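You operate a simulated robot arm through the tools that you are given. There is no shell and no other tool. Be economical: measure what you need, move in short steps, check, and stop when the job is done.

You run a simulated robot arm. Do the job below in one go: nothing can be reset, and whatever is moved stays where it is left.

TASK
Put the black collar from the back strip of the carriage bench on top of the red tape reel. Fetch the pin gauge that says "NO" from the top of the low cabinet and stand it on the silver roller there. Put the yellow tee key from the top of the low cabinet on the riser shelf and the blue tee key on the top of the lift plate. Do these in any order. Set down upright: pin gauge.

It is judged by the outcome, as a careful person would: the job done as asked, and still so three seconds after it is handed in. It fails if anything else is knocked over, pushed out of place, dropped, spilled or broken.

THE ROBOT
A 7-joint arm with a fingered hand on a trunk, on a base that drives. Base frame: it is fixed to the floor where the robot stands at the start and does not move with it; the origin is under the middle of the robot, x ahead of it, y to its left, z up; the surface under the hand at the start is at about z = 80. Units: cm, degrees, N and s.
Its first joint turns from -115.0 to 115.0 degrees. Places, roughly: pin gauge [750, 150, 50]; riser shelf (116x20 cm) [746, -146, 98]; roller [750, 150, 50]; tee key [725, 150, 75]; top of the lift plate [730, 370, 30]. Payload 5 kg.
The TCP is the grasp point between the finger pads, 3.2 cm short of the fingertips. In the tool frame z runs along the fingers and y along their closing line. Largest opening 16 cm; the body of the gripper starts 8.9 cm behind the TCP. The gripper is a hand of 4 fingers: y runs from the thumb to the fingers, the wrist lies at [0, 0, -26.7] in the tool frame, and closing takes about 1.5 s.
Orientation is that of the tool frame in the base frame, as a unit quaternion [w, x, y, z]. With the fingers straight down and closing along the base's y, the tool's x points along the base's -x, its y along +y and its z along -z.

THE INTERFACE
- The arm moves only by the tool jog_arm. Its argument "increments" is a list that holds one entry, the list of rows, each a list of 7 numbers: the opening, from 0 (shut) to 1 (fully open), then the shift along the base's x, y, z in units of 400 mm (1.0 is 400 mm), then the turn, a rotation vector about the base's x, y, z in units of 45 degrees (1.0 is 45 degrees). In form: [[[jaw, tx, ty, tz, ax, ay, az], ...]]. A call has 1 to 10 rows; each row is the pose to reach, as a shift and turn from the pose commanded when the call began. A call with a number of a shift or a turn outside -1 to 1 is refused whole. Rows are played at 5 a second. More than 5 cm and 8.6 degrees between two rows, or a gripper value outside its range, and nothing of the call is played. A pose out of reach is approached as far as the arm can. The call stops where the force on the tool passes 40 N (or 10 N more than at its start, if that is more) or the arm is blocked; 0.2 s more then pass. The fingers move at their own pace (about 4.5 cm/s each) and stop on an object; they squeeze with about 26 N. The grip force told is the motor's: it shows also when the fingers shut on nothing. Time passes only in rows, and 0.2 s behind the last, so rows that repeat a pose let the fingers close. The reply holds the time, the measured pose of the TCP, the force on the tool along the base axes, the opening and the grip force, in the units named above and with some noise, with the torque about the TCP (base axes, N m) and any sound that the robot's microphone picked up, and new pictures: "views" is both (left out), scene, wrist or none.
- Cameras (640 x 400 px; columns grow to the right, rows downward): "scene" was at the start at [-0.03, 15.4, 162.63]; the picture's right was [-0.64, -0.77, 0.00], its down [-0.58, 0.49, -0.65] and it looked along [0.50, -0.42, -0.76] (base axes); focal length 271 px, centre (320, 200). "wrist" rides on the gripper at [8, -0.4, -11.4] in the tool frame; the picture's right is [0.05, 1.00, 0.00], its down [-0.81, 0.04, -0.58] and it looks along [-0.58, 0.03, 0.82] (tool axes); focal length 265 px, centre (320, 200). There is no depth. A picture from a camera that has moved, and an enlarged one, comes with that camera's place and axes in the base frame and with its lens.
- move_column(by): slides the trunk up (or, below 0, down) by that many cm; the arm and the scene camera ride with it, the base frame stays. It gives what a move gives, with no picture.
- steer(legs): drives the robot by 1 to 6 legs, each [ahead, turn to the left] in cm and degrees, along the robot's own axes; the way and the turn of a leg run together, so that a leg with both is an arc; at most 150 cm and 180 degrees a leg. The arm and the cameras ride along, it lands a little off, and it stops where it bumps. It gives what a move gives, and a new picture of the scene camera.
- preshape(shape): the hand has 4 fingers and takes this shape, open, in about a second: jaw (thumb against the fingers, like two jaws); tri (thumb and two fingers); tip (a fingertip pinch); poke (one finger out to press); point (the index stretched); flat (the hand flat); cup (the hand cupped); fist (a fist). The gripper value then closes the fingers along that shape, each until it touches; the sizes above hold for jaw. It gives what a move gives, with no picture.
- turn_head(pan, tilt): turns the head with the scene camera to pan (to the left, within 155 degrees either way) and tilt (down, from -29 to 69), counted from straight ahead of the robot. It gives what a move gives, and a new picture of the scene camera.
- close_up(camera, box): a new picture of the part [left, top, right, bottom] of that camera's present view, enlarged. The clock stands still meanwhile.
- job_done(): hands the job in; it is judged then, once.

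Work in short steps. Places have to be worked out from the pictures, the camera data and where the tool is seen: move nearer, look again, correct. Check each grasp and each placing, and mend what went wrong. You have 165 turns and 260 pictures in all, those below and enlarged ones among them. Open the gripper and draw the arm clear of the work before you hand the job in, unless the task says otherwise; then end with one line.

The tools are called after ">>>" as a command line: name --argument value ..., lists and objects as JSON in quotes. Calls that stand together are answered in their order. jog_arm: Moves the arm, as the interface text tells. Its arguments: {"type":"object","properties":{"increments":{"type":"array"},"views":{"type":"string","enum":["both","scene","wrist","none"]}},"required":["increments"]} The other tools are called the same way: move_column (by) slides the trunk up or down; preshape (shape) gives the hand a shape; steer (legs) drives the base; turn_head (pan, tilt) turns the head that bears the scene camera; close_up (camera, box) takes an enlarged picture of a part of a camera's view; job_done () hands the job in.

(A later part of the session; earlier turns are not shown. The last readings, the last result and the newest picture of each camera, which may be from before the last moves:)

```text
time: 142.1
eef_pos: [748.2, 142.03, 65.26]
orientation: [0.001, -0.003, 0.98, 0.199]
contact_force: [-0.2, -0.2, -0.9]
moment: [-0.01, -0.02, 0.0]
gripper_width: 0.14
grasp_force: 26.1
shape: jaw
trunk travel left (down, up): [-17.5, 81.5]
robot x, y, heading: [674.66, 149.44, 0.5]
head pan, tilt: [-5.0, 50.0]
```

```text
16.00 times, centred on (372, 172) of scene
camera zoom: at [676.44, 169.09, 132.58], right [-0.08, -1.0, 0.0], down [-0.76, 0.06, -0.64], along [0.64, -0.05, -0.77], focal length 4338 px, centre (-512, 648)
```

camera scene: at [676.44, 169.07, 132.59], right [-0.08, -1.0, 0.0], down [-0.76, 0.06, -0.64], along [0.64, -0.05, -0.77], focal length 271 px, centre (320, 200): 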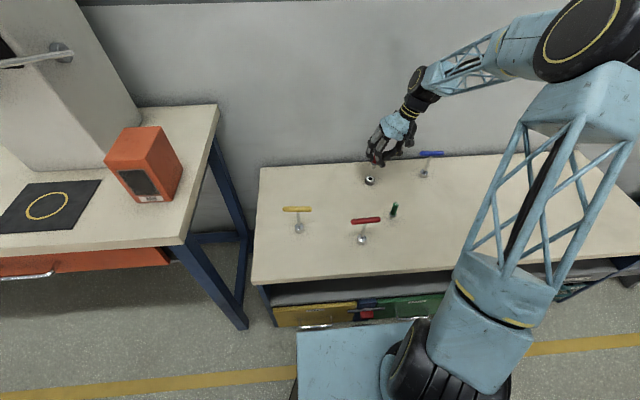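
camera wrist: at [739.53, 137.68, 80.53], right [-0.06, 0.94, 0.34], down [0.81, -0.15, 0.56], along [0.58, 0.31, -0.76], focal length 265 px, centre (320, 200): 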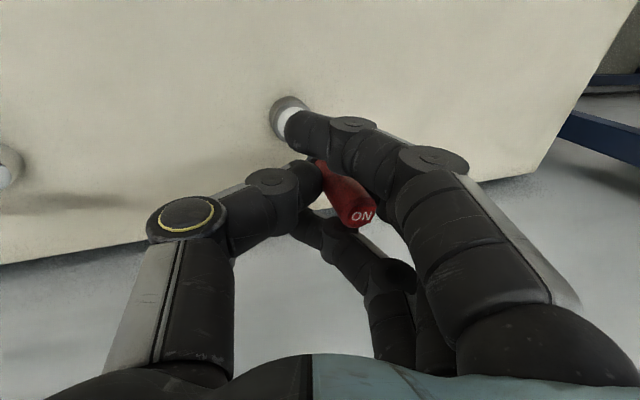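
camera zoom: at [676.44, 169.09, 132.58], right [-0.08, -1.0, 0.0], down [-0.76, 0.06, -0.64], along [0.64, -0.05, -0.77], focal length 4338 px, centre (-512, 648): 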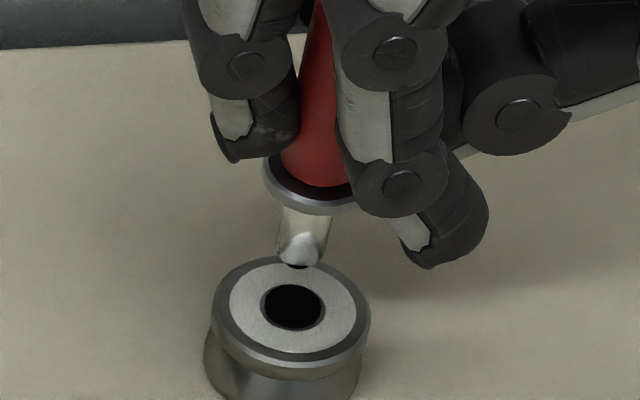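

Now vertical within ~2–3°, and the predicted landing matches the hole. Lower 1.2 cm and check.

>>> jog_arm --increments '[[[0.0, 0, -0.001, -0.015, 0, 0, 0], [0.0, 0, -0.001, -0.025, 0, 0, 0], [0.0, 0, -0.001, -0.03, 0, 0, 0], [0.0, 0, -0.001, -0.03, 0, 0, 0]]]' --views "none"

>>> close_up --camera "scene" --box '[356, 162, 388, 182]'

```text
time: 143.1
eef_pos: [748.1, 141.94, 64.1]
orientation: [0.002, -0.002, 0.98, 0.198]
contact_force: [-0.3, -1.0, -0.9]
moment: [-0.03, -0.04, 0.01]
gripper_width: 0.12
grasp_force: 26.4
shape: jaw
trunk travel left (down, up): [-17.5, 81.5]
robot x, y, heading: [674.96, 149.15, 0.6]
head pan, tilt: [-5.0, 50.0]
```

```text
16.00 times, centred on (372, 172) of scene
camera zoom: at [676.44, 169.08, 132.59], right [-0.08, -1.0, 0.0], down [-0.76, 0.06, -0.64], along [0.64, -0.05, -0.77], focal length 4338 px, centre (-512, 648)
```

zoom: 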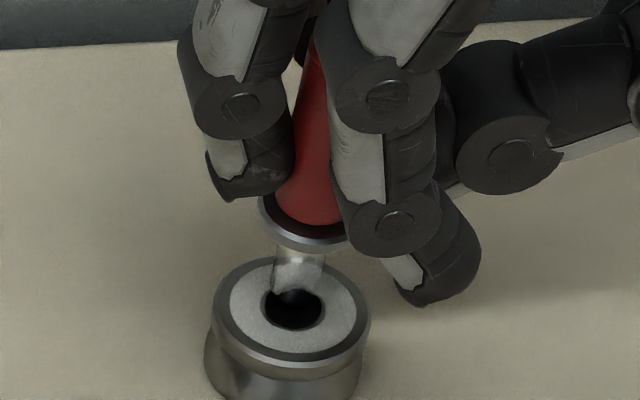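

Still free. Lower 0.5 cm more.

>>> jog_arm --increments '[[[0.0, 0, 0, -0.005, 0, 0, 0], [0.0, 0, 0, -0.01, 0, 0, 0], [0.0, 0, 0, -0.0125, 0, 0, 0], [0.0, 0, 0, -0.0125, 0, 0, 0]]]' --views "none"

>>> close_up --camera "scene" --box '[356, 162, 388, 182]'

```text
time: 144.1
eef_pos: [748.2, 141.97, 63.56]
orientation: [0.001, -0.003, 0.98, 0.198]
contact_force: [0.2, -1.9, 14.1]
moment: [0.13, -0.04, 0.0]
gripper_width: 0.16
grasp_force: 26.3
shape: jaw
trunk travel left (down, up): [-17.5, 81.5]
robot x, y, heading: [674.62, 149.36, -0.1]
head pan, tilt: [-5.0, 50.0]
```

```text
16.00 times, centred on (372, 172) of scene
camera zoom: at [676.44, 169.07, 132.6], right [-0.08, -1.0, 0.0], down [-0.76, 0.06, -0.64], along [0.64, -0.05, -0.77], focal length 4338 px, centre (-512, 648)
```

zoom: 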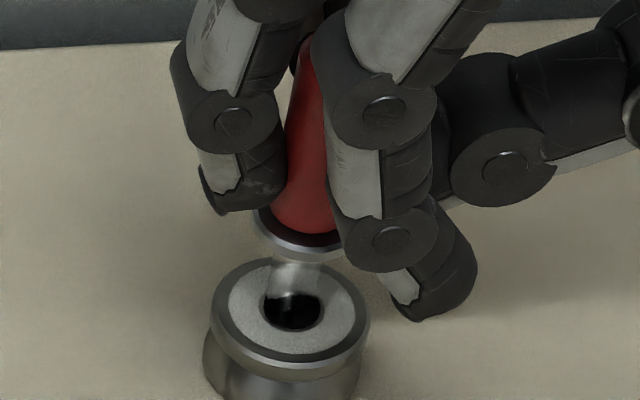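

The tip seems ~0.3 cm too far in +x. Raise 0.4, shift -0.3 in x, and lower again.

>>> jog_arm --increments '[[[0.0, 0, 0, 0.014, 0, 0, 0], [0.0, -0.008, -0.001, 0.014, 0, 0, 0], [0.0, -0.008, -0.001, 0.014, 0, 0, 0]]]' --views "none"

>>> close_up --camera "scene" --box '[356, 162, 388, 182]'

```text
time: 144.9
eef_pos: [747.98, 141.97, 64.29]
orientation: [0.0, -0.003, 0.98, 0.199]
contact_force: [-0.9, -0.2, -0.6]
moment: [0.0, 0.03, -0.03]
gripper_width: 0.1
grasp_force: 25.9
shape: jaw
trunk travel left (down, up): [-17.5, 81.5]
robot x, y, heading: [675.07, 149.45, 0.2]
head pan, tilt: [-5.0, 50.0]
```

```text
16.00 times, centred on (372, 172) of scene
camera zoom: at [676.44, 169.07, 132.58], right [-0.08, -1.0, 0.0], down [-0.76, 0.06, -0.64], along [0.64, -0.05, -0.77], focal length 4338 px, centre (-512, 648)
```

zoom: 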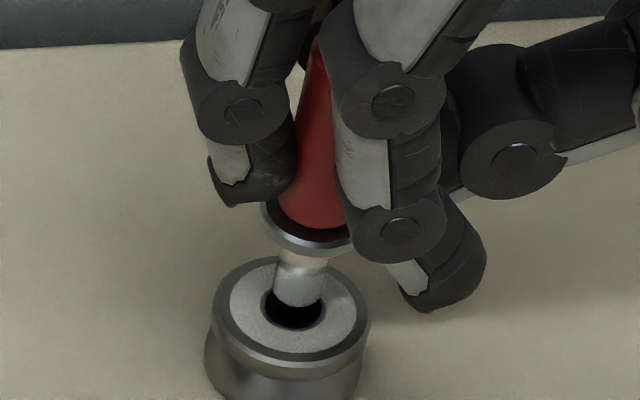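

Shift +0.12 cm in x and lower.

>>> jog_arm --increments '[[[0.0, 0.003, -0.001, -0.005, 0, 0, 0], [0.0, 0.003, -0.001, -0.01, 0, 0, 0], [0.0, 0.003, -0.001, -0.014, 0, 0, 0], [0.0, 0.003, -0.001, -0.018, 0, 0, 0], [0.0, 0.003, -0.001, -0.018, 0, 0, 0]]]' --views "none"

>>> close_up --camera "scene" --box '[356, 162, 388, 182]'

```text
time: 146.1
eef_pos: [747.95, 141.77, 63.5]
orientation: [0.001, -0.003, 0.98, 0.198]
contact_force: [1.4, -2.1, 17.0]
moment: [0.18, 0.0, 0.0]
gripper_width: 0.2
grasp_force: 25.3
shape: jaw
trunk travel left (down, up): [-17.5, 81.5]
robot x, y, heading: [675.02, 149.19, 0.3]
head pan, tilt: [-5.0, 50.0]
```

```text
16.00 times, centred on (372, 172) of scene
camera zoom: at [676.44, 169.07, 132.6], right [-0.08, -1.0, 0.0], down [-0.76, 0.06, -0.64], along [0.64, -0.05, -0.77], focal length 4338 px, centre (-512, 648)
```

zoom: 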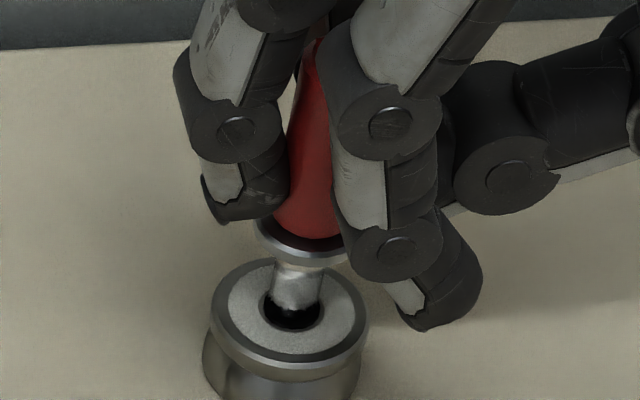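

Contact again. Raise 0.6 cm to check how the gauge sits in the grip now, with both cameras.

>>> jog_arm --increments '[[[0.0, 0, 0, 0.012, 0, 0, 0], [0.0, 0, 0, 0.025, 0, 0, 0], [0.0, 0, 0, 0.025, 0, 0, 0]]]' --views "none"

>>> close_up --camera "scene" --box '[356, 162, 388, 182]'

>>> close_up --camera "wrist" --box '[240, 100, 448, 230]'

```text
time: 146.9
eef_pos: [748.04, 141.76, 64.38]
orientation: [0.001, -0.003, 0.98, 0.198]
contact_force: [1.1, 0.9, -0.9]
moment: [-0.01, 0.0, 0.01]
gripper_width: 0.09
grasp_force: 26.1
shape: jaw
trunk travel left (down, up): [-17.5, 81.5]
robot x, y, heading: [675.1, 149.39, 0.6]
head pan, tilt: [-5.0, 50.0]
```

```text
16.00 times, centred on (372, 172) of scene
camera zoom: at [676.45, 169.07, 132.58], right [-0.08, -1.0, 0.0], down [-0.76, 0.06, -0.64], along [0.64, -0.05, -0.77], focal length 4338 px, centre (-512, 648)
```

zoom: 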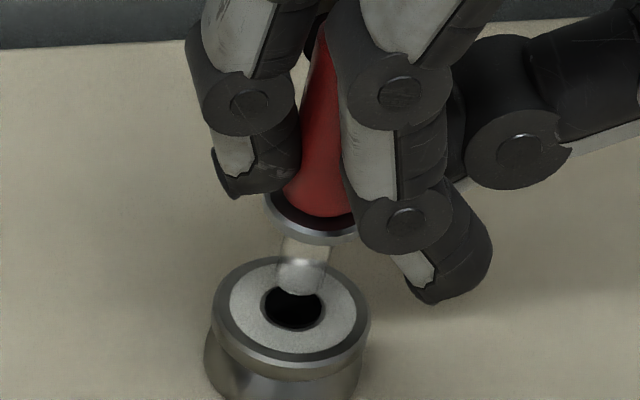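

```text
3.08 times, centred on (344, 165) of wrist
camera zoom: at [739.82, 136.98, 74.85], right [-0.06, 0.92, 0.39], down [0.82, -0.18, 0.55], along [0.58, 0.35, -0.74], focal length 817 px, centre (246, 308)
```

zoom: 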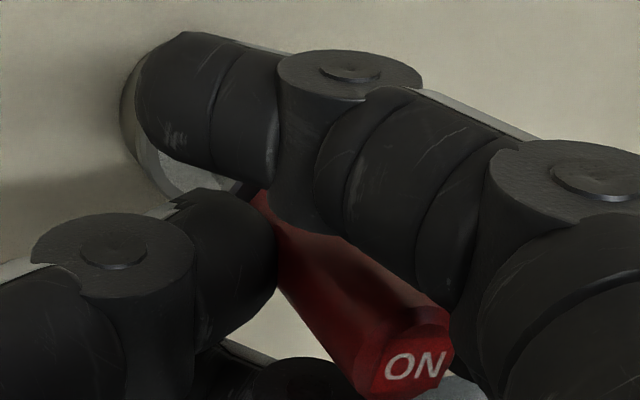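

Gauge is vertical; the landing spot is ~0.1 cm too far to -y. Shift +0.1 in y and lower again.

>>> jog_arm --increments '[[[0.0, 0, 0.003, -0.01, 0, 0, 0], [0.0, 0, 0.003, -0.018, 0, 0, 0], [0.0, 0, 0.003, -0.024, 0, 0, 0], [0.0, 0, 0.003, -0.03, 0, 0, 0], [0.0, 0, 0.003, -0.03, 0, 0, 0]]]' --views "none"

>>> close_up --camera "scene" --box '[356, 162, 388, 182]'

```text
time: 148.1
eef_pos: [748.03, 141.99, 63.23]
orientation: [0.001, -0.003, 0.98, 0.198]
contact_force: [0.4, -2.8, 20.4]
moment: [0.18, 0.01, 0.0]
gripper_width: 0.23
grasp_force: 26.3
shape: jaw
trunk travel left (down, up): [-17.5, 81.5]
robot x, y, heading: [674.89, 149.36, 0.4]
head pan, tilt: [-5.0, 50.0]
```

```text
16.00 times, centred on (372, 172) of scene
camera zoom: at [676.44, 169.07, 132.6], right [-0.08, -1.0, 0.0], down [-0.76, 0.06, -0.64], along [0.64, -0.05, -0.77], focal length 4338 px, centre (-512, 648)
```

zoom: 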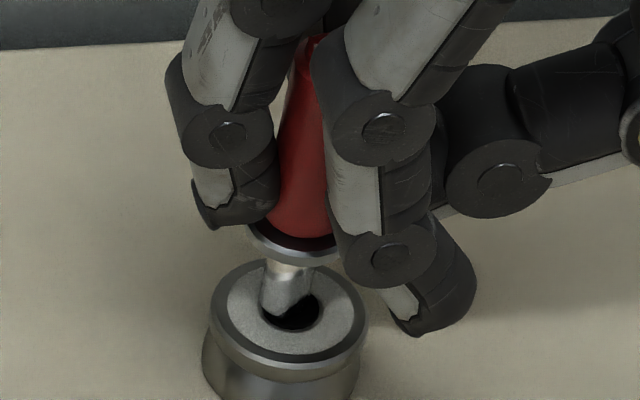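

Tip is now ~0.15 cm too far +y. Ease up 0.3 cm, shift -0.13 in y and -0.1 in x, press down again.

>>> jog_arm --increments '[[[0.0, 0, 0, 0.01, 0, 0, 0], [0.0, -0.0025, -0.0033, 0.01, 0, 0, 0], [0.0, -0.0025, -0.0033, 0.005, 0, 0, 0], [0.0, -0.0025, -0.0033, 0, 0, 0, 0], [0.0, -0.0025, -0.0033, 0, 0, 0, 0]]]' --views "none"

>>> close_up --camera "scene" --box '[356, 162, 388, 182]'

```text
time: 149.3
eef_pos: [747.87, 141.89, 63.47]
orientation: [0.001, -0.003, 0.98, 0.198]
contact_force: [0.1, -2.3, 19.0]
moment: [0.25, 0.03, -0.02]
gripper_width: 0.19
grasp_force: 26.1
shape: jaw
trunk travel left (down, up): [-17.5, 81.5]
robot x, y, heading: [674.82, 149.49, 0.2]
head pan, tilt: [-5.0, 50.0]
```

```text
16.00 times, centred on (372, 172) of scene
camera zoom: at [676.44, 169.07, 132.59], right [-0.08, -1.0, 0.0], down [-0.76, 0.06, -0.64], along [0.64, -0.05, -0.77], focal length 4338 px, centre (-512, 648)
```

zoom: 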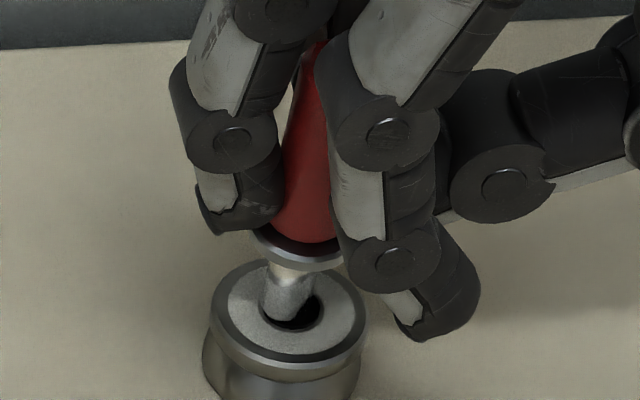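

Still ~0.15 cm too far +y. Lift 0.5 cm, shift -0.16 in y, and press again.

>>> jog_arm --increments '[[[0.0, 0, 0, 0.015, 0, 0, 0], [0.0, 0, -0.004, 0.015, 0, 0, 0], [0.0, 0, -0.004, 0.008, 0, 0, 0], [0.0, 0, -0.004, 0.003, 0, 0, 0], [0.0, 0, -0.004, 0.001, 0, 0, 0], [0.0, 0, -0.004, 0.001, 0, 0, 0]]]' --views "none"

>>> close_up --camera "scene" --box '[356, 162, 388, 182]'

```text
time: 150.7
eef_pos: [747.85, 141.64, 63.49]
orientation: [0.002, -0.002, 0.98, 0.199]
contact_force: [-0.3, -0.6, 13.7]
moment: [0.17, 0.03, 0.0]
gripper_width: 0.11
grasp_force: 26.1
shape: jaw
trunk travel left (down, up): [-17.5, 81.5]
robot x, y, heading: [674.77, 149.74, 0.3]
head pan, tilt: [-5.0, 50.0]
```

```text
16.00 times, centred on (372, 172) of scene
camera zoom: at [676.45, 169.08, 132.59], right [-0.08, -1.0, 0.0], down [-0.76, 0.06, -0.64], along [0.64, -0.05, -0.77], focal length 4338 px, centre (-512, 648)
```

zoom: 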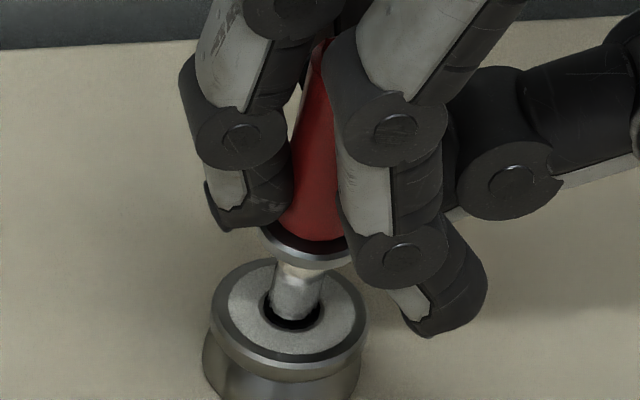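

All contacts occur at one height even with the stub centred over the dark disc, so it's likely a solid top: the gauge just stands on it. The stub is centred now; unload slightly and check verticality.

>>> jog_arm --increments '[[[0.0, 0, 0, 0.004, 0, 0, 0], [0.0, 0, 0, 0.006, 0, 0, 0], [0.0, 0, 0, 0.006, 0, 0, 0]]]' --views "none"

>>> close_up --camera "scene" --box '[356, 158, 388, 178]'

```text
time: 151.5
eef_pos: [747.94, 141.74, 63.51]
orientation: [0.001, -0.003, 0.98, 0.198]
contact_force: [-0.7, -0.4, 0.0]
moment: [-0.02, 0.02, 0.01]
gripper_width: 0.06
grasp_force: 26.4
shape: jaw
trunk travel left (down, up): [-17.5, 81.5]
robot x, y, heading: [674.87, 149.59, 0.4]
head pan, tilt: [-5.0, 50.0]
```

```text
16.00 times, centred on (372, 168) of scene
camera zoom: at [676.45, 169.07, 132.59], right [-0.08, -1.0, 0.0], down [-0.76, 0.06, -0.64], along [0.64, -0.05, -0.77], focal length 4338 px, centre (-512, 712)
```

zoom: 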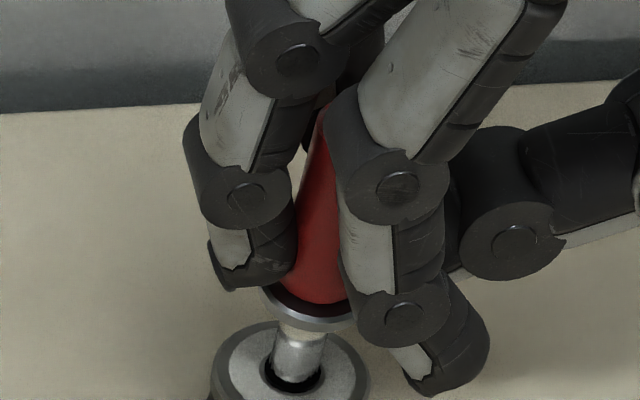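

Unloaded at z≈63.5. Probe once more with +0.08 cm in y, pressing lightly, to see whether it enters or stands.

>>> jog_arm --increments '[[[0.0, 0, 0.002, 0.003, 0, 0, 0], [0.0, 0, 0.002, -0.002, 0, 0, 0], [0.0, 0, 0.002, -0.006, 0, 0, 0], [0.0, 0, 0.002, -0.01, 0, 0, 0], [0.0, 0, 0.002, -0.01, 0, 0, 0]]]' --views "none"

>>> close_up --camera "scene" --box '[356, 162, 388, 182]'

```text
time: 152.7
eef_pos: [747.95, 141.61, 63.18]
orientation: [0.001, -0.002, 0.98, 0.198]
contact_force: [0.9, -3.6, 22.2]
moment: [0.24, -0.02, 0.06]
gripper_width: 0.2
grasp_force: 26.0
shape: jaw
trunk travel left (down, up): [-17.5, 81.5]
robot x, y, heading: [674.74, 149.33, 0.2]
head pan, tilt: [-5.0, 50.0]
```

```text
16.00 times, centred on (372, 172) of scene
camera zoom: at [676.45, 169.07, 132.6], right [-0.08, -1.0, 0.0], down [-0.76, 0.06, -0.64], along [0.64, -0.05, -0.77], focal length 4338 px, centre (-512, 648)
```

zoom: 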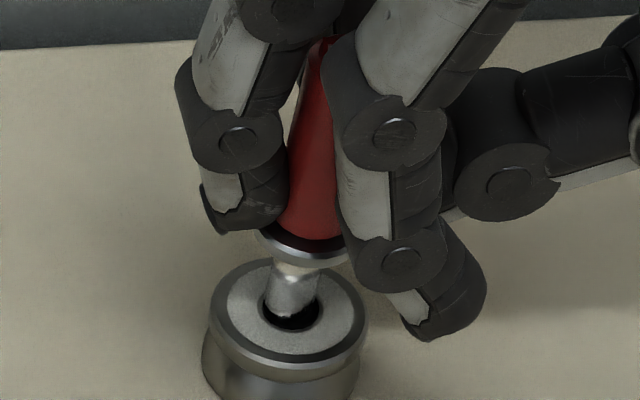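

It stands on a solid top. Unload to light contact, then open the fingers very slowly so the gauge settles in the cage of fingers.

>>> jog_arm --increments '[[[0.0, 0, 0, 0.004, 0, 0, 0], [0.0, 0, 0, 0.0065, 0, 0, 0], [0.0, 0, 0, 0.0065, 0, 0, 0], [0.0, 0, 0, 0.0065, 0, 0, 0]]]' --views "none"

>>> close_up --camera "scene" --box '[356, 158, 388, 178]'

>>> close_up --camera "wrist" --box '[240, 100, 448, 230]'

```text
time: 153.7
eef_pos: [747.87, 141.79, 63.48]
orientation: [0.0, -0.004, 0.98, 0.198]
contact_force: [0.4, -1.1, 3.3]
moment: [0.08, 0.0, -0.02]
gripper_width: 0.1
grasp_force: 25.2
shape: jaw
trunk travel left (down, up): [-17.5, 81.5]
robot x, y, heading: [674.74, 149.6, 0.2]
head pan, tilt: [-5.0, 50.0]
```

```text
16.00 times, centred on (372, 168) of scene
camera zoom: at [676.45, 169.07, 132.58], right [-0.08, -1.0, 0.0], down [-0.76, 0.06, -0.64], along [0.64, -0.05, -0.77], focal length 4338 px, centre (-512, 712)
```

zoom: 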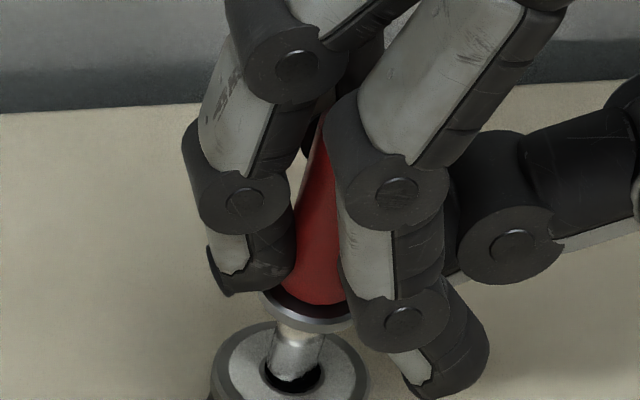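

```text
3.08 times, centred on (344, 165) of wrist
camera zoom: at [739.72, 136.9, 73.86], right [-0.06, 0.92, 0.39], down [0.82, -0.18, 0.55], along [0.58, 0.35, -0.74], focal length 817 px, centre (246, 308)
```

zoom: 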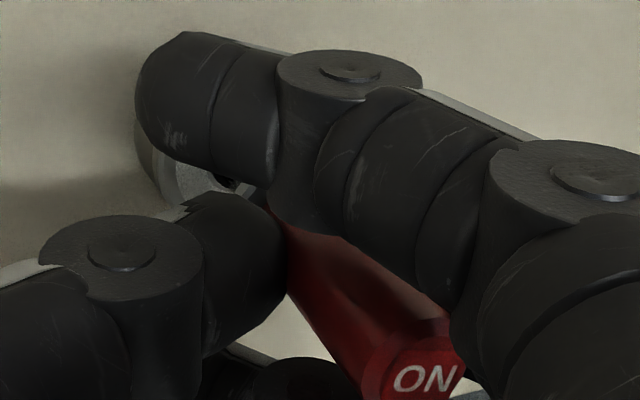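

Gauge leans ~2° to +y; correct by rotating 1.5° about the tip, then start a very gradual release.

>>> jog_arm --increments '[[[0.0, 0, -0.002, 0, 0.017, 0, 0], [0.0, 0, -0.0045, 0, 0.035, 0, 0], [0.0, 0, -0.0045, 0, 0.035, 0, 0], [0.01, 0, -0.0045, 0, 0.035, 0, 0], [0.015, 0, -0.0045, 0, 0.035, 0, 0], [0.02, 0, -0.0045, 0, 0.035, 0, 0], [0.025, 0, -0.0045, 0, 0.035, 0, 0]]]' --views "none"

>>> close_up --camera "scene" --box '[356, 158, 388, 178]'

>>> close_up --camera "wrist" --box '[240, 100, 448, 230]'

```text
time: 155.3
eef_pos: [747.88, 141.58, 63.46]
orientation: [0.002, -0.002, 0.977, 0.212]
contact_force: [0.4, -2.7, 10.6]
moment: [0.12, -0.03, 0.02]
gripper_width: 0.56
grasp_force: 0.0
shape: jaw
trunk travel left (down, up): [-17.5, 81.5]
robot x, y, heading: [675.04, 149.14, 0.4]
head pan, tilt: [-5.0, 50.0]
```

```text
16.00 times, centred on (372, 168) of scene
camera zoom: at [676.45, 169.07, 132.59], right [-0.08, -1.0, 0.0], down [-0.76, 0.06, -0.64], along [0.64, -0.05, -0.77], focal length 4338 px, centre (-512, 712)
```

zoom: 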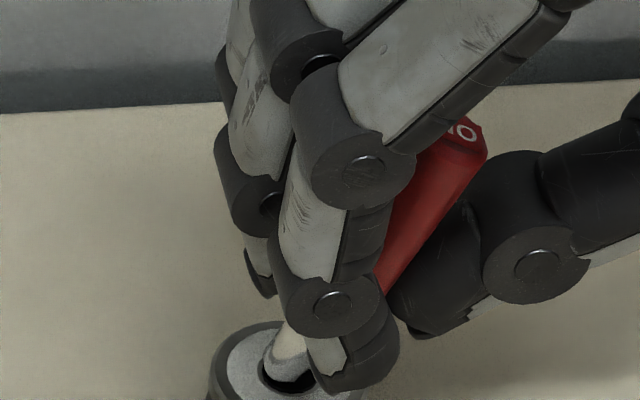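

```text
3.08 times, centred on (344, 165) of wrist
camera zoom: at [739.68, 136.47, 73.76], right [-0.06, 0.91, 0.41], down [0.81, -0.2, 0.55], along [0.58, 0.37, -0.73], focal length 817 px, centre (246, 308)
```

zoom: 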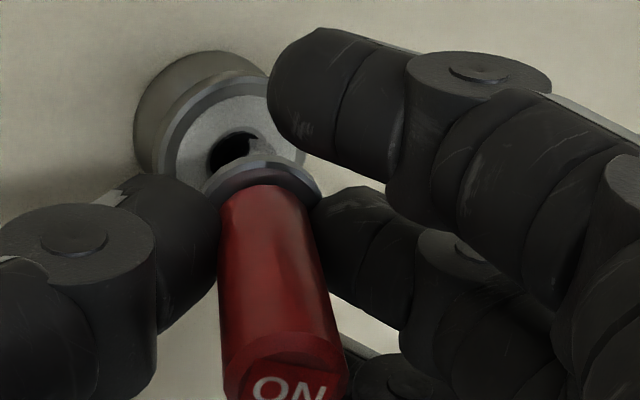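

The gauge swung to align with the hand axis, now lying symmetrically between thumb and middle finger. Close gently to hold it there.

>>> jog_arm --increments '[[[0.02, 0, 0, 0.004, 0, 0, 0], [0.016, 0, 0, 0.006, 0, 0, 0], [0.014, 0, 0, 0.006, 0, 0, 0], [0.014, 0, 0, 0.006, 0, 0, 0]]]' --views "none"

>>> close_up --camera "wrist" --box '[240, 100, 448, 230]'

```text
time: 156.3
eef_pos: [747.9, 141.65, 63.69]
orientation: [0.001, -0.003, 0.977, 0.212]
contact_force: [-0.3, -0.4, -1.8]
moment: [0.0, 0.03, 0.01]
gripper_width: 0.0
grasp_force: 25.3
shape: jaw
trunk travel left (down, up): [-17.5, 81.5]
robot x, y, heading: [674.74, 149.21, 0.3]
head pan, tilt: [-5.0, 50.0]
```

```text
3.08 times, centred on (344, 165) of wrist
camera zoom: at [739.69, 136.51, 73.95], right [-0.06, 0.91, 0.41], down [0.81, -0.2, 0.55], along [0.58, 0.37, -0.73], focal length 817 px, centre (246, 308)
```

zoom: 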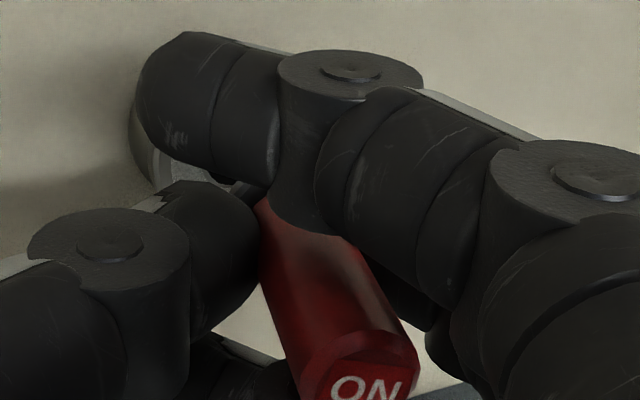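

Plan: bring the hand vertical again; opening slightly makes the gauge align with the hand, which then is upright. Raise 3 cm and rotate the hand back to vertical.

>>> jog_arm --increments '[[[0.0, 0, 0, 0.04, 0, 0, 0], [0.0, 0, 0, 0.1, -0.1, 0, 0], [0.0, 0, 0.02, 0.1, -0.25, 0, 0], [0.0, 0, 0.05, 0.1, -0.4, 0, 0], [0.0, 0, 0.06, 0.1, -0.545, 0, 0], [0.0, 0, 0.06, 0.1, -0.545, 0, 0]]]' --views "wrist"

>>> close_up --camera "scene" --box '[346, 142, 394, 182]'

>>> close_up --camera "wrist" --box '[240, 100, 448, 230]'

```text
time: 157.7
eef_pos: [747.93, 144.1, 67.77]
orientation: [0.0, -0.003, 1.0, -0.001]
contact_force: [0.4, 1.1, -1.0]
moment: [-0.06, 0.0, 0.02]
gripper_width: 0.0
grasp_force: 26.3
shape: jaw
trunk travel left (down, up): [-17.5, 81.5]
robot x, y, heading: [674.84, 149.49, 0.4]
head pan, tilt: [-5.0, 50.0]
camera wrist: at [739.67, 143.66, 79.25], right [-0.06, 1.0, 0.0], down [0.81, 0.05, 0.58], along [0.58, 0.03, -0.82], focal length 265 px, centre (320, 200)
```

wrist: 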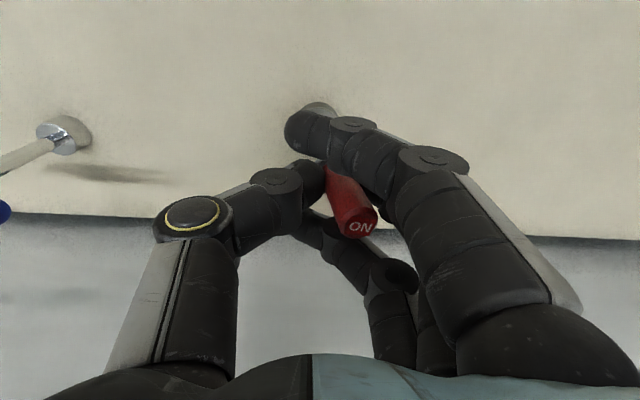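

```text
10.00 times, centred on (370, 162) of scene
camera zoom: at [676.42, 169.11, 132.58], right [-0.08, -1.0, 0.0], down [-0.76, 0.06, -0.64], along [0.64, -0.05, -0.77], focal length 2712 px, centre (-180, 580)
```

zoom: 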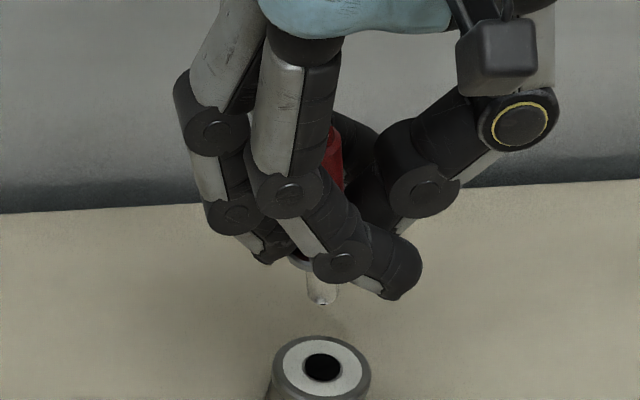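

```text
3.08 times, centred on (344, 165) of wrist
camera zoom: at [739.67, 143.66, 79.25], right [-0.06, 1.0, 0.0], down [0.81, 0.05, 0.58], along [0.58, 0.03, -0.82], focal length 817 px, centre (246, 308)
```

zoom: 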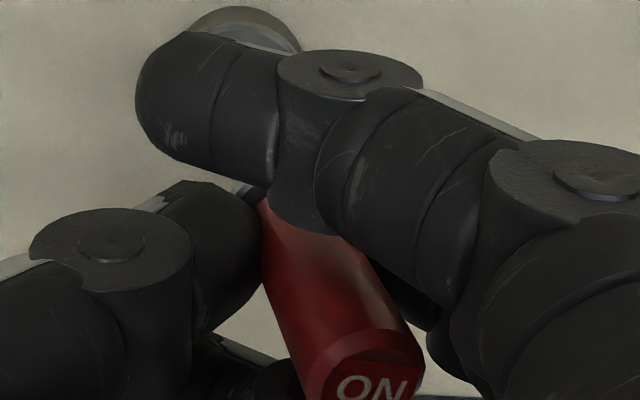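

Gauge now leans only a few degrees with the hand vertical. Shift -0.5 in y, lower 2.4 cm, and look.

>>> jog_arm --increments '[[[0.0, 0, -0.0125, -0.02, 0, 0, 0], [0.0, 0, -0.0125, -0.04, 0, 0, 0], [0.0, 0, -0.0125, -0.06, 0, 0, 0], [0.0, 0, -0.0125, -0.06, 0, 0, 0]]]' --views "none"

>>> close_up --camera "scene" --box '[356, 162, 388, 182]'

```text
time: 158.7
eef_pos: [747.83, 143.42, 65.15]
orientation: [0.0, -0.004, 1.0, 0.0]
contact_force: [-0.5, -0.4, -0.6]
moment: [0.0, 0.02, -0.01]
gripper_width: 0.0
grasp_force: 26.3
shape: jaw
trunk travel left (down, up): [-17.5, 81.5]
robot x, y, heading: [675.02, 149.05, 0.4]
head pan, tilt: [-5.0, 50.0]
```

```text
16.00 times, centred on (372, 172) of scene
camera zoom: at [676.43, 169.09, 132.58], right [-0.08, -1.0, 0.0], down [-0.76, 0.06, -0.64], along [0.64, -0.05, -0.77], focal length 4338 px, centre (-512, 648)
```

zoom: 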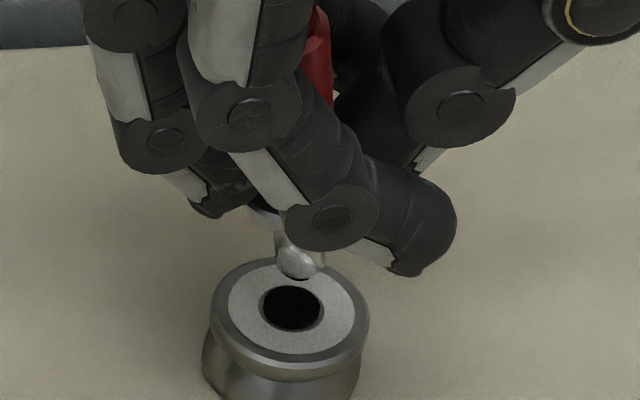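

Tip is ~1 cm above and aligned. Lower 0.8 cm and open slightly so the gauge drops upright in the finger cage.

>>> jog_arm --increments '[[[0.0, 0, 0, -0.01, 0, 0, 0], [0.0, 0, 0, -0.02, 0, 0, 0], [0.0, 0, 0, -0.02, 0, 0, 0], [0.015, 0, 0, -0.02, 0, 0, 0], [0.02, 0, 0, -0.02, 0, 0, 0], [0.025, 0, 0, -0.02, 0, 0, 0], [0.025, 0, 0, -0.02, 0, 0, 0]]]' --views "none"

>>> close_up --camera "scene" --box '[356, 158, 388, 178]'

>>> close_up --camera "wrist" --box '[240, 100, 448, 230]'

```text
time: 160.3
eef_pos: [747.91, 143.5, 64.53]
orientation: [0.0, -0.003, 1.0, -0.001]
contact_force: [0.4, 0.4, -0.3]
moment: [0.02, -0.04, 0.0]
gripper_width: 0.49
grasp_force: 0.0
shape: jaw
trunk travel left (down, up): [-17.5, 81.5]
robot x, y, heading: [674.99, 149.18, 0.3]
head pan, tilt: [-5.0, 50.0]
```

```text
16.00 times, centred on (372, 168) of scene
camera zoom: at [676.43, 169.09, 132.58], right [-0.08, -1.0, 0.0], down [-0.76, 0.06, -0.64], along [0.64, -0.05, -0.77], focal length 4338 px, centre (-512, 712)
```

zoom: 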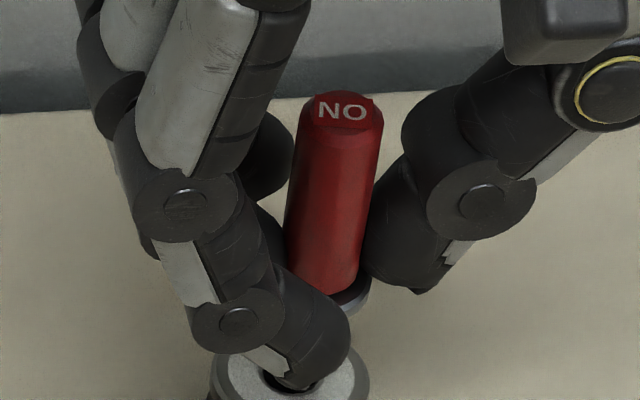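

```text
3.08 times, centred on (344, 165) of wrist
camera zoom: at [739.69, 143.13, 76.01], right [-0.06, 1.0, 0.0], down [0.81, 0.05, 0.58], along [0.58, 0.03, -0.82], focal length 817 px, centre (246, 308)
```

zoom: 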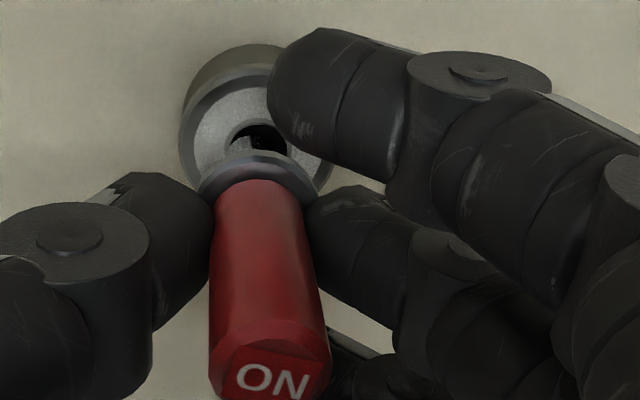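

The gauge now stands upright within the cage. Zoom wrist view at the roller hole to see where the stub is.

>>> close_up --camera "wrist" --box '[295, 110, 355, 170]'

```text
6.67 times, centred on (325, 140) of wrist
camera zoom: at [739.69, 143.13, 76.01], right [-0.06, 1.0, 0.0], down [0.81, 0.05, 0.58], along [0.58, 0.03, -0.82], focal length 1769 px, centre (287, 600)
```

zoom: 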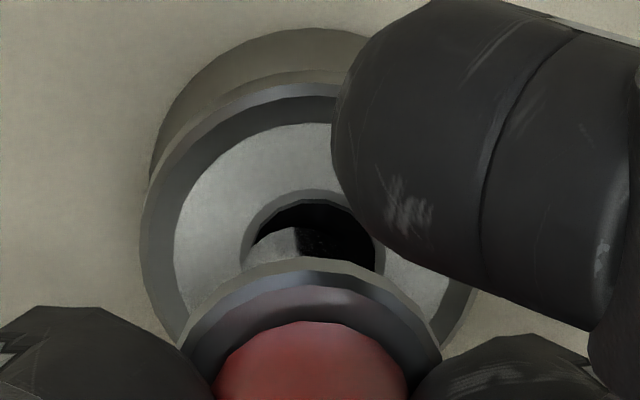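

The stub tip is at the hole, with slack toward -x and +y. Nudge the cage -0.15 in x and +0.1 in y to let it drop in.

>>> jog_arm --increments '[[[0.025, -0.002, 0.001, 0, 0, 0, 0], [0.025, -0.004, 0.003, 0, 0, 0, 0], [0.03, -0.004, 0.003, 0, 0, 0, 0], [0.03, -0.004, 0.003, 0, 0, 0, 0]]]' --views "none"

>>> close_up --camera "wrist" --box '[295, 110, 355, 170]'

>>> close_up --camera "scene" --box '[356, 158, 388, 178]'

```text
time: 161.3
eef_pos: [747.85, 143.66, 64.45]
orientation: [0.001, -0.003, 1.0, -0.001]
contact_force: [-0.6, 0.0, -0.1]
moment: [0.0, 0.01, 0.0]
gripper_width: 0.52
grasp_force: 0.1
shape: jaw
trunk travel left (down, up): [-17.5, 81.5]
robot x, y, heading: [675.44, 149.49, 0.3]
head pan, tilt: [-5.0, 50.0]
```

```text
6.67 times, centred on (325, 140) of wrist
camera zoom: at [739.57, 143.28, 76.02], right [-0.06, 1.0, 0.0], down [0.81, 0.05, 0.58], along [0.58, 0.03, -0.82], focal length 1769 px, centre (287, 600)
```

zoom: 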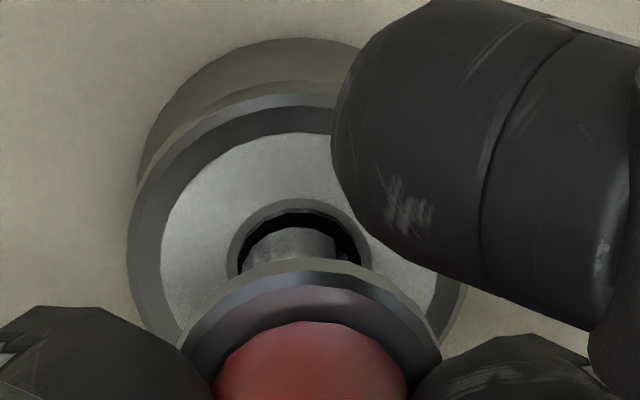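

```text
16.00 times, centred on (372, 168) of scene
camera zoom: at [676.43, 169.09, 132.58], right [-0.08, -1.0, 0.0], down [-0.76, 0.06, -0.64], along [0.64, -0.05, -0.77], focal length 4338 px, centre (-512, 712)
```

zoom: 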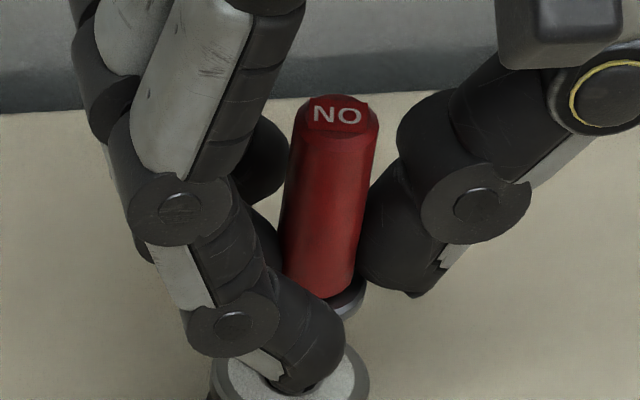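

The stub is centred over the bore now. Open a little more to let the gauge drop.

>>> jog_arm --increments '[[[0.035, 0, 0.0005, 0, 0, 0, 0], [0.04, 0, 0.0005, 0, 0, 0, 0], [0.05, 0, 0.0005, 0, 0, 0, 0], [0.05, 0, 0.0005, 0, 0, 0, 0]]]' --views "none"

>>> close_up --camera "wrist" --box '[240, 100, 448, 230]'

>>> close_up --camera "scene" --box '[356, 158, 388, 178]'

```text
time: 162.3
eef_pos: [747.71, 143.67, 64.47]
orientation: [-0.001, -0.003, 1.0, -0.001]
contact_force: [-0.6, 0.1, -0.8]
moment: [-0.01, 0.03, -0.04]
gripper_width: 0.84
grasp_force: 0.1
shape: jaw
trunk travel left (down, up): [-17.5, 81.5]
robot x, y, heading: [674.77, 149.57, 0.3]
head pan, tilt: [-5.0, 50.0]
```

```text
3.08 times, centred on (344, 165) of wrist
camera zoom: at [739.59, 143.27, 76.03], right [-0.06, 1.0, 0.0], down [0.81, 0.05, 0.58], along [0.58, 0.03, -0.82], focal length 817 px, centre (246, 308)
```

zoom: 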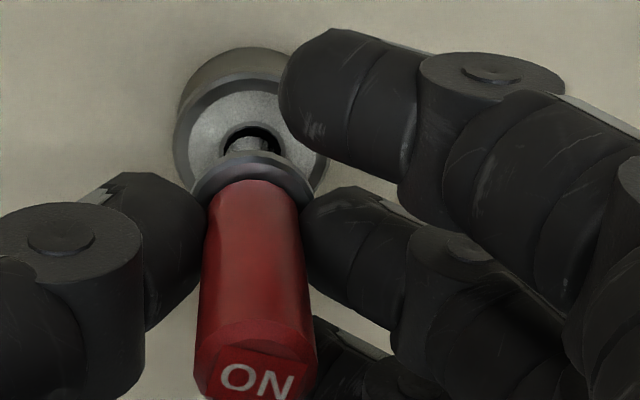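

```text
16.00 times, centred on (372, 168) of scene
camera zoom: at [676.43, 169.09, 132.58], right [-0.08, -1.0, 0.0], down [-0.76, 0.06, -0.64], along [0.64, -0.05, -0.77], focal length 4338 px, centre (-512, 712)
```

zoom: 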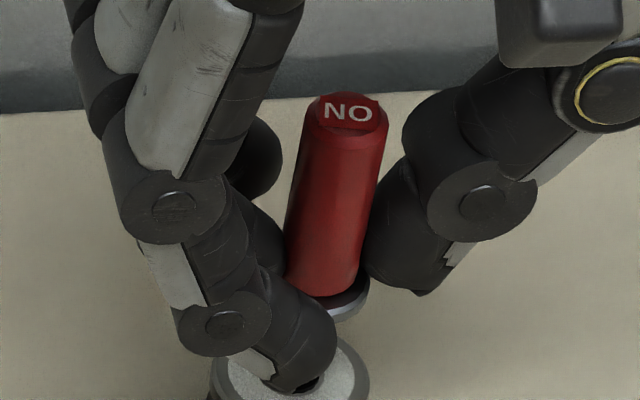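

>>> close_up --camera "wrist" --box '[295, 110, 355, 170]'

```text
6.67 times, centred on (325, 140) of wrist
camera zoom: at [739.59, 143.27, 76.03], right [-0.06, 1.0, 0.0], down [0.81, 0.05, 0.58], along [0.58, 0.03, -0.82], focal length 1769 px, centre (287, 600)
```

zoom: 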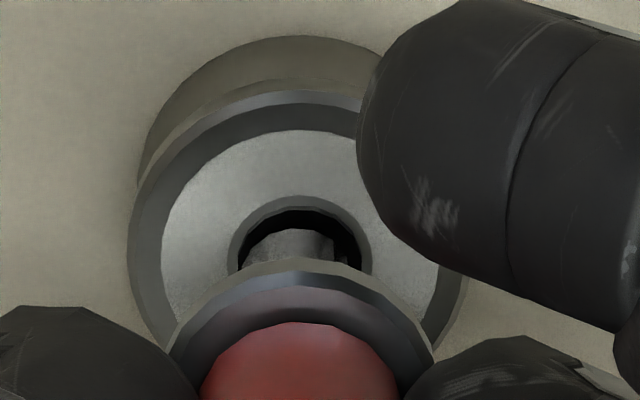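

The stub is a hair to the -y side of the bore. Nudge +0.12 cm in y and -0.1 in x with the cage.

>>> jog_arm --increments '[[[0.05, -0.001, 0.002, 0, 0, 0, 0], [0.045, -0.003, 0.004, 0, 0, 0, 0], [0.05, -0.003, 0.004, 0, 0, 0, 0], [0.06, -0.003, 0.004, 0, 0, 0, 0]]]' --views "none"

>>> close_up --camera "wrist" --box '[280, 100, 376, 160]'

>>> close_up --camera "scene" --box '[356, 158, 388, 178]'

```text
time: 163.3
eef_pos: [747.6, 143.96, 64.55]
orientation: [-0.001, -0.003, 1.0, -0.001]
contact_force: [0.0, -1.0, -0.6]
moment: [0.05, 0.02, 0.01]
gripper_width: 0.98
grasp_force: 0.1
shape: jaw
trunk travel left (down, up): [-17.5, 81.5]
robot x, y, heading: [674.92, 149.42, 0.5]
head pan, tilt: [-5.0, 50.0]
```

```text
6.67 times, centred on (328, 130) of wrist
camera zoom: at [739.48, 143.44, 75.99], right [-0.06, 1.0, 0.0], down [0.81, 0.05, 0.58], along [0.58, 0.03, -0.82], focal length 1769 px, centre (267, 667)
```

zoom: 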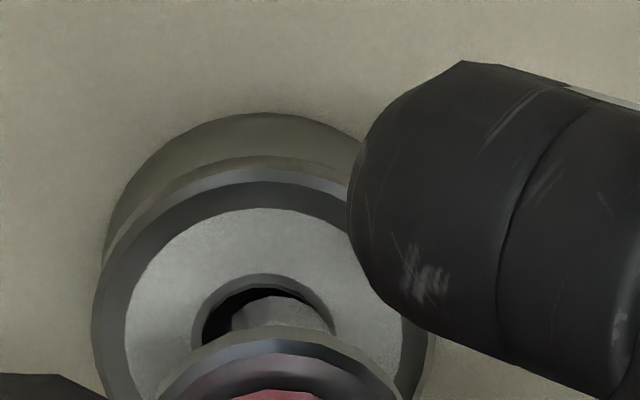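

```text
16.00 times, centred on (372, 168) of scene
camera zoom: at [676.43, 169.09, 132.58], right [-0.08, -1.0, 0.0], down [-0.76, 0.06, -0.64], along [0.64, -0.05, -0.77], focal length 4338 px, centre (-512, 712)
```

zoom: 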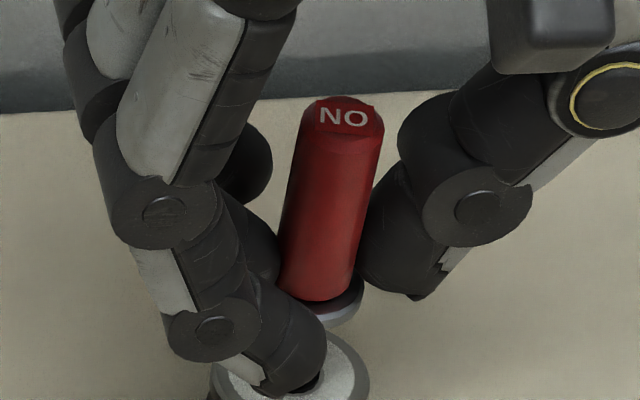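

The stub is now at the +y side of the bore, so it moves freely within it. Shift back -0.1 in y and keep opening gradually.

>>> jog_arm --increments '[[[0.06, 0, -0.0015, 0, 0, 0, 0], [0.06, 0, -0.003, 0, 0, 0, 0], [0.07, 0, -0.003, 0, 0, 0, 0], [0.08, 0, -0.003, 0, 0, 0, 0], [0.09, 0, -0.003, 0, 0, 0, 0], [0.09, 0, -0.003, 0, 0, 0, 0]]]' --views "none"

>>> close_up --camera "wrist" --box '[280, 100, 376, 160]'

>>> close_up --camera "scene" --box '[356, 158, 388, 178]'

```text
time: 164.7
eef_pos: [747.63, 143.8, 64.54]
orientation: [0.0, -0.004, 1.0, -0.001]
contact_force: [-0.4, 0.1, -0.9]
moment: [-0.03, -0.01, 0.0]
gripper_width: 1.42
grasp_force: 0.1
shape: jaw
trunk travel left (down, up): [-17.5, 81.5]
robot x, y, heading: [674.89, 149.1, 0.3]
head pan, tilt: [-5.0, 50.0]
```

```text
6.67 times, centred on (328, 130) of wrist
camera zoom: at [739.45, 143.31, 76.0], right [-0.06, 1.0, 0.0], down [0.81, 0.05, 0.58], along [0.58, 0.03, -0.82], focal length 1769 px, centre (267, 667)
```

zoom: 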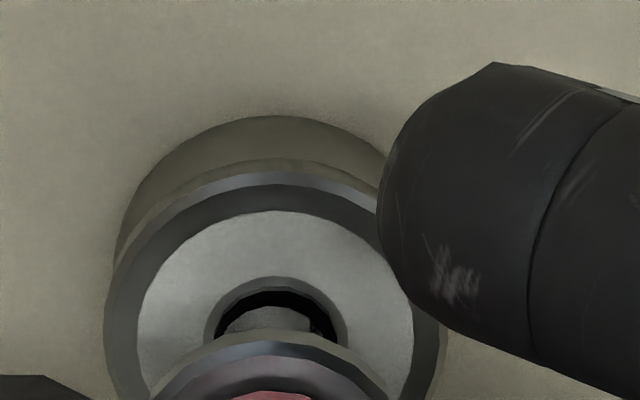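

```text
16.00 times, centred on (372, 168) of scene
camera zoom: at [676.43, 169.09, 132.58], right [-0.08, -1.0, 0.0], down [-0.76, 0.06, -0.64], along [0.64, -0.05, -0.77], focal length 4338 px, centre (-512, 712)
```

zoom: 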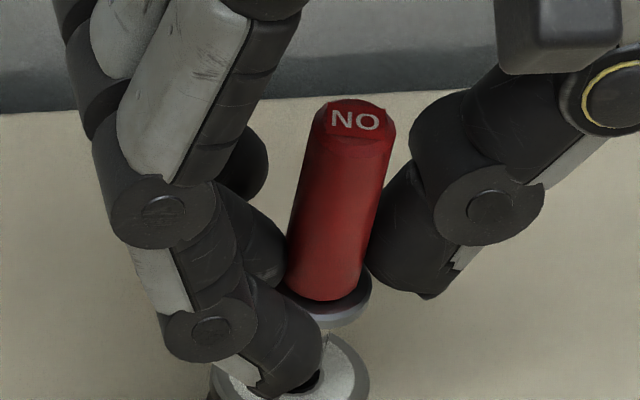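

The gauge looks upright with the stub inside the bore outline. Continue opening slowly.

>>> jog_arm --increments '[[[0.1, 0, 0.001, 0, 0, 0, 0], [0.11, 0, 0.001, 0, 0, 0, 0], [0.13, 0, 0.001, 0, 0, 0, 0], [0.15, 0, 0.001, 0, 0, 0, 0], [0.15, 0, 0.001, 0, 0, 0, 0]]]' --views "none"

>>> close_up --camera "wrist" --box '[260, 100, 420, 200]'

>>> close_up --camera "scene" --box '[356, 160, 388, 180]'

```text
time: 165.9
eef_pos: [747.56, 143.8, 64.38]
orientation: [0.0, -0.003, 1.0, -0.001]
contact_force: [0.2, 0.0, -0.1]
moment: [-0.01, 0.03, -0.01]
gripper_width: 2.36
grasp_force: 0.0
shape: jaw
trunk travel left (down, up): [-17.5, 81.5]
robot x, y, heading: [674.89, 149.48, 0.1]
head pan, tilt: [-5.0, 50.0]
```

```text
4.00 times, centred on (340, 150) of wrist
camera zoom: at [739.44, 143.34, 75.95], right [-0.06, 1.0, 0.0], down [0.81, 0.05, 0.58], along [0.58, 0.03, -0.82], focal length 1062 px, centre (240, 400)
```

zoom: 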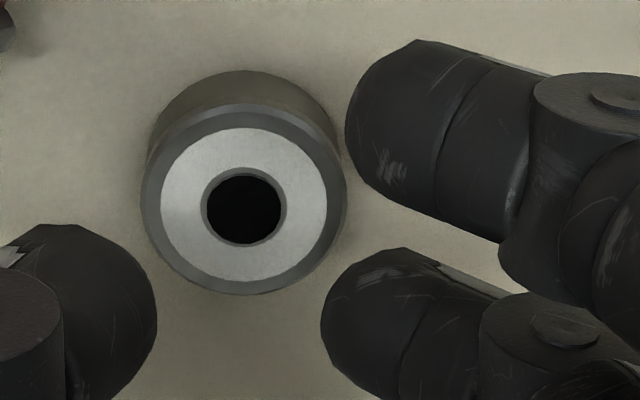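

```text
16.00 times, centred on (372, 170) of scene
camera zoom: at [676.42, 169.09, 132.58], right [-0.08, -1.0, 0.0], down [-0.76, 0.06, -0.64], along [0.64, -0.05, -0.77], focal length 4338 px, centre (-512, 680)
```

zoom: 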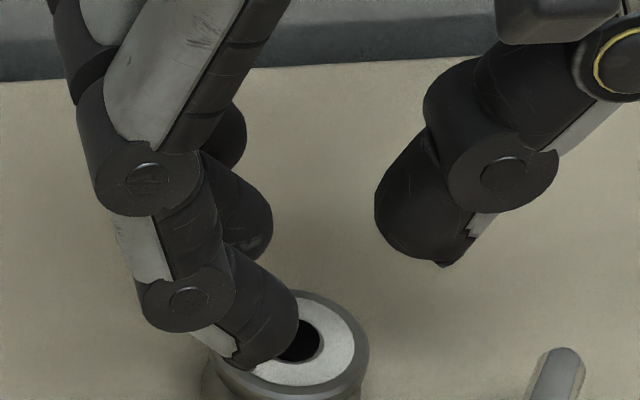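

The gauge slipped off the roller. Lift the hand away and find it.

>>> jog_arm --increments '[[[0.3, 0, 0, 0.05, 0, 0, 0], [0.4, 0, 0, 0.15, 0, 0, 0], [0.5, 0, 0, 0.25, 0, 0, 0], [0.5, 0, 0, 0.35, 0, 0, 0], [0.5, 0, 0, 0.4, 0, 0, 0]]]' --views "wrist"

>>> close_up --camera "scene" --box '[330, 150, 450, 225]'

```text
time: 167.1
eef_pos: [747.49, 143.63, 80.44]
orientation: [0.0, -0.004, 1.0, -0.001]
contact_force: [0.0, -0.2, 0.4]
moment: [0.01, -0.01, 0.02]
gripper_width: 7.92
grasp_force: 0.0
shape: jaw
trunk travel left (down, up): [-17.5, 81.5]
robot x, y, heading: [674.73, 149.5, 0.4]
head pan, tilt: [-5.0, 50.0]
camera wrist: at [739.38, 143.23, 91.98], right [-0.06, 1.0, 0.0], down [0.81, 0.05, 0.58], along [0.58, 0.03, -0.82], focal length 265 px, centre (320, 200)
```

wrist: 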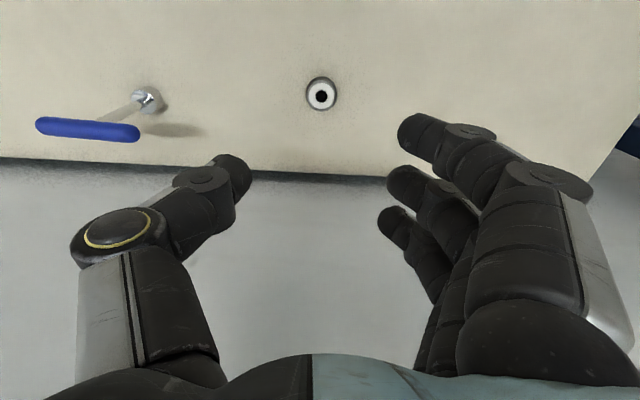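

```text
5.33 times, centred on (390, 188) of scene
camera zoom: at [676.42, 169.09, 132.58], right [-0.08, -1.0, 0.0], down [-0.76, 0.06, -0.64], along [0.64, -0.05, -0.77], focal length 1446 px, centre (-53, 267)
```

zoom: 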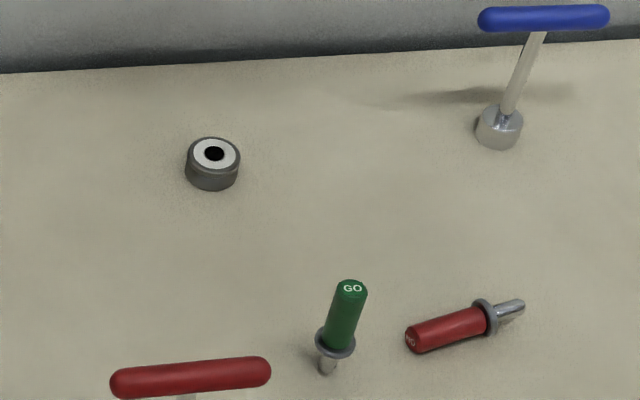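

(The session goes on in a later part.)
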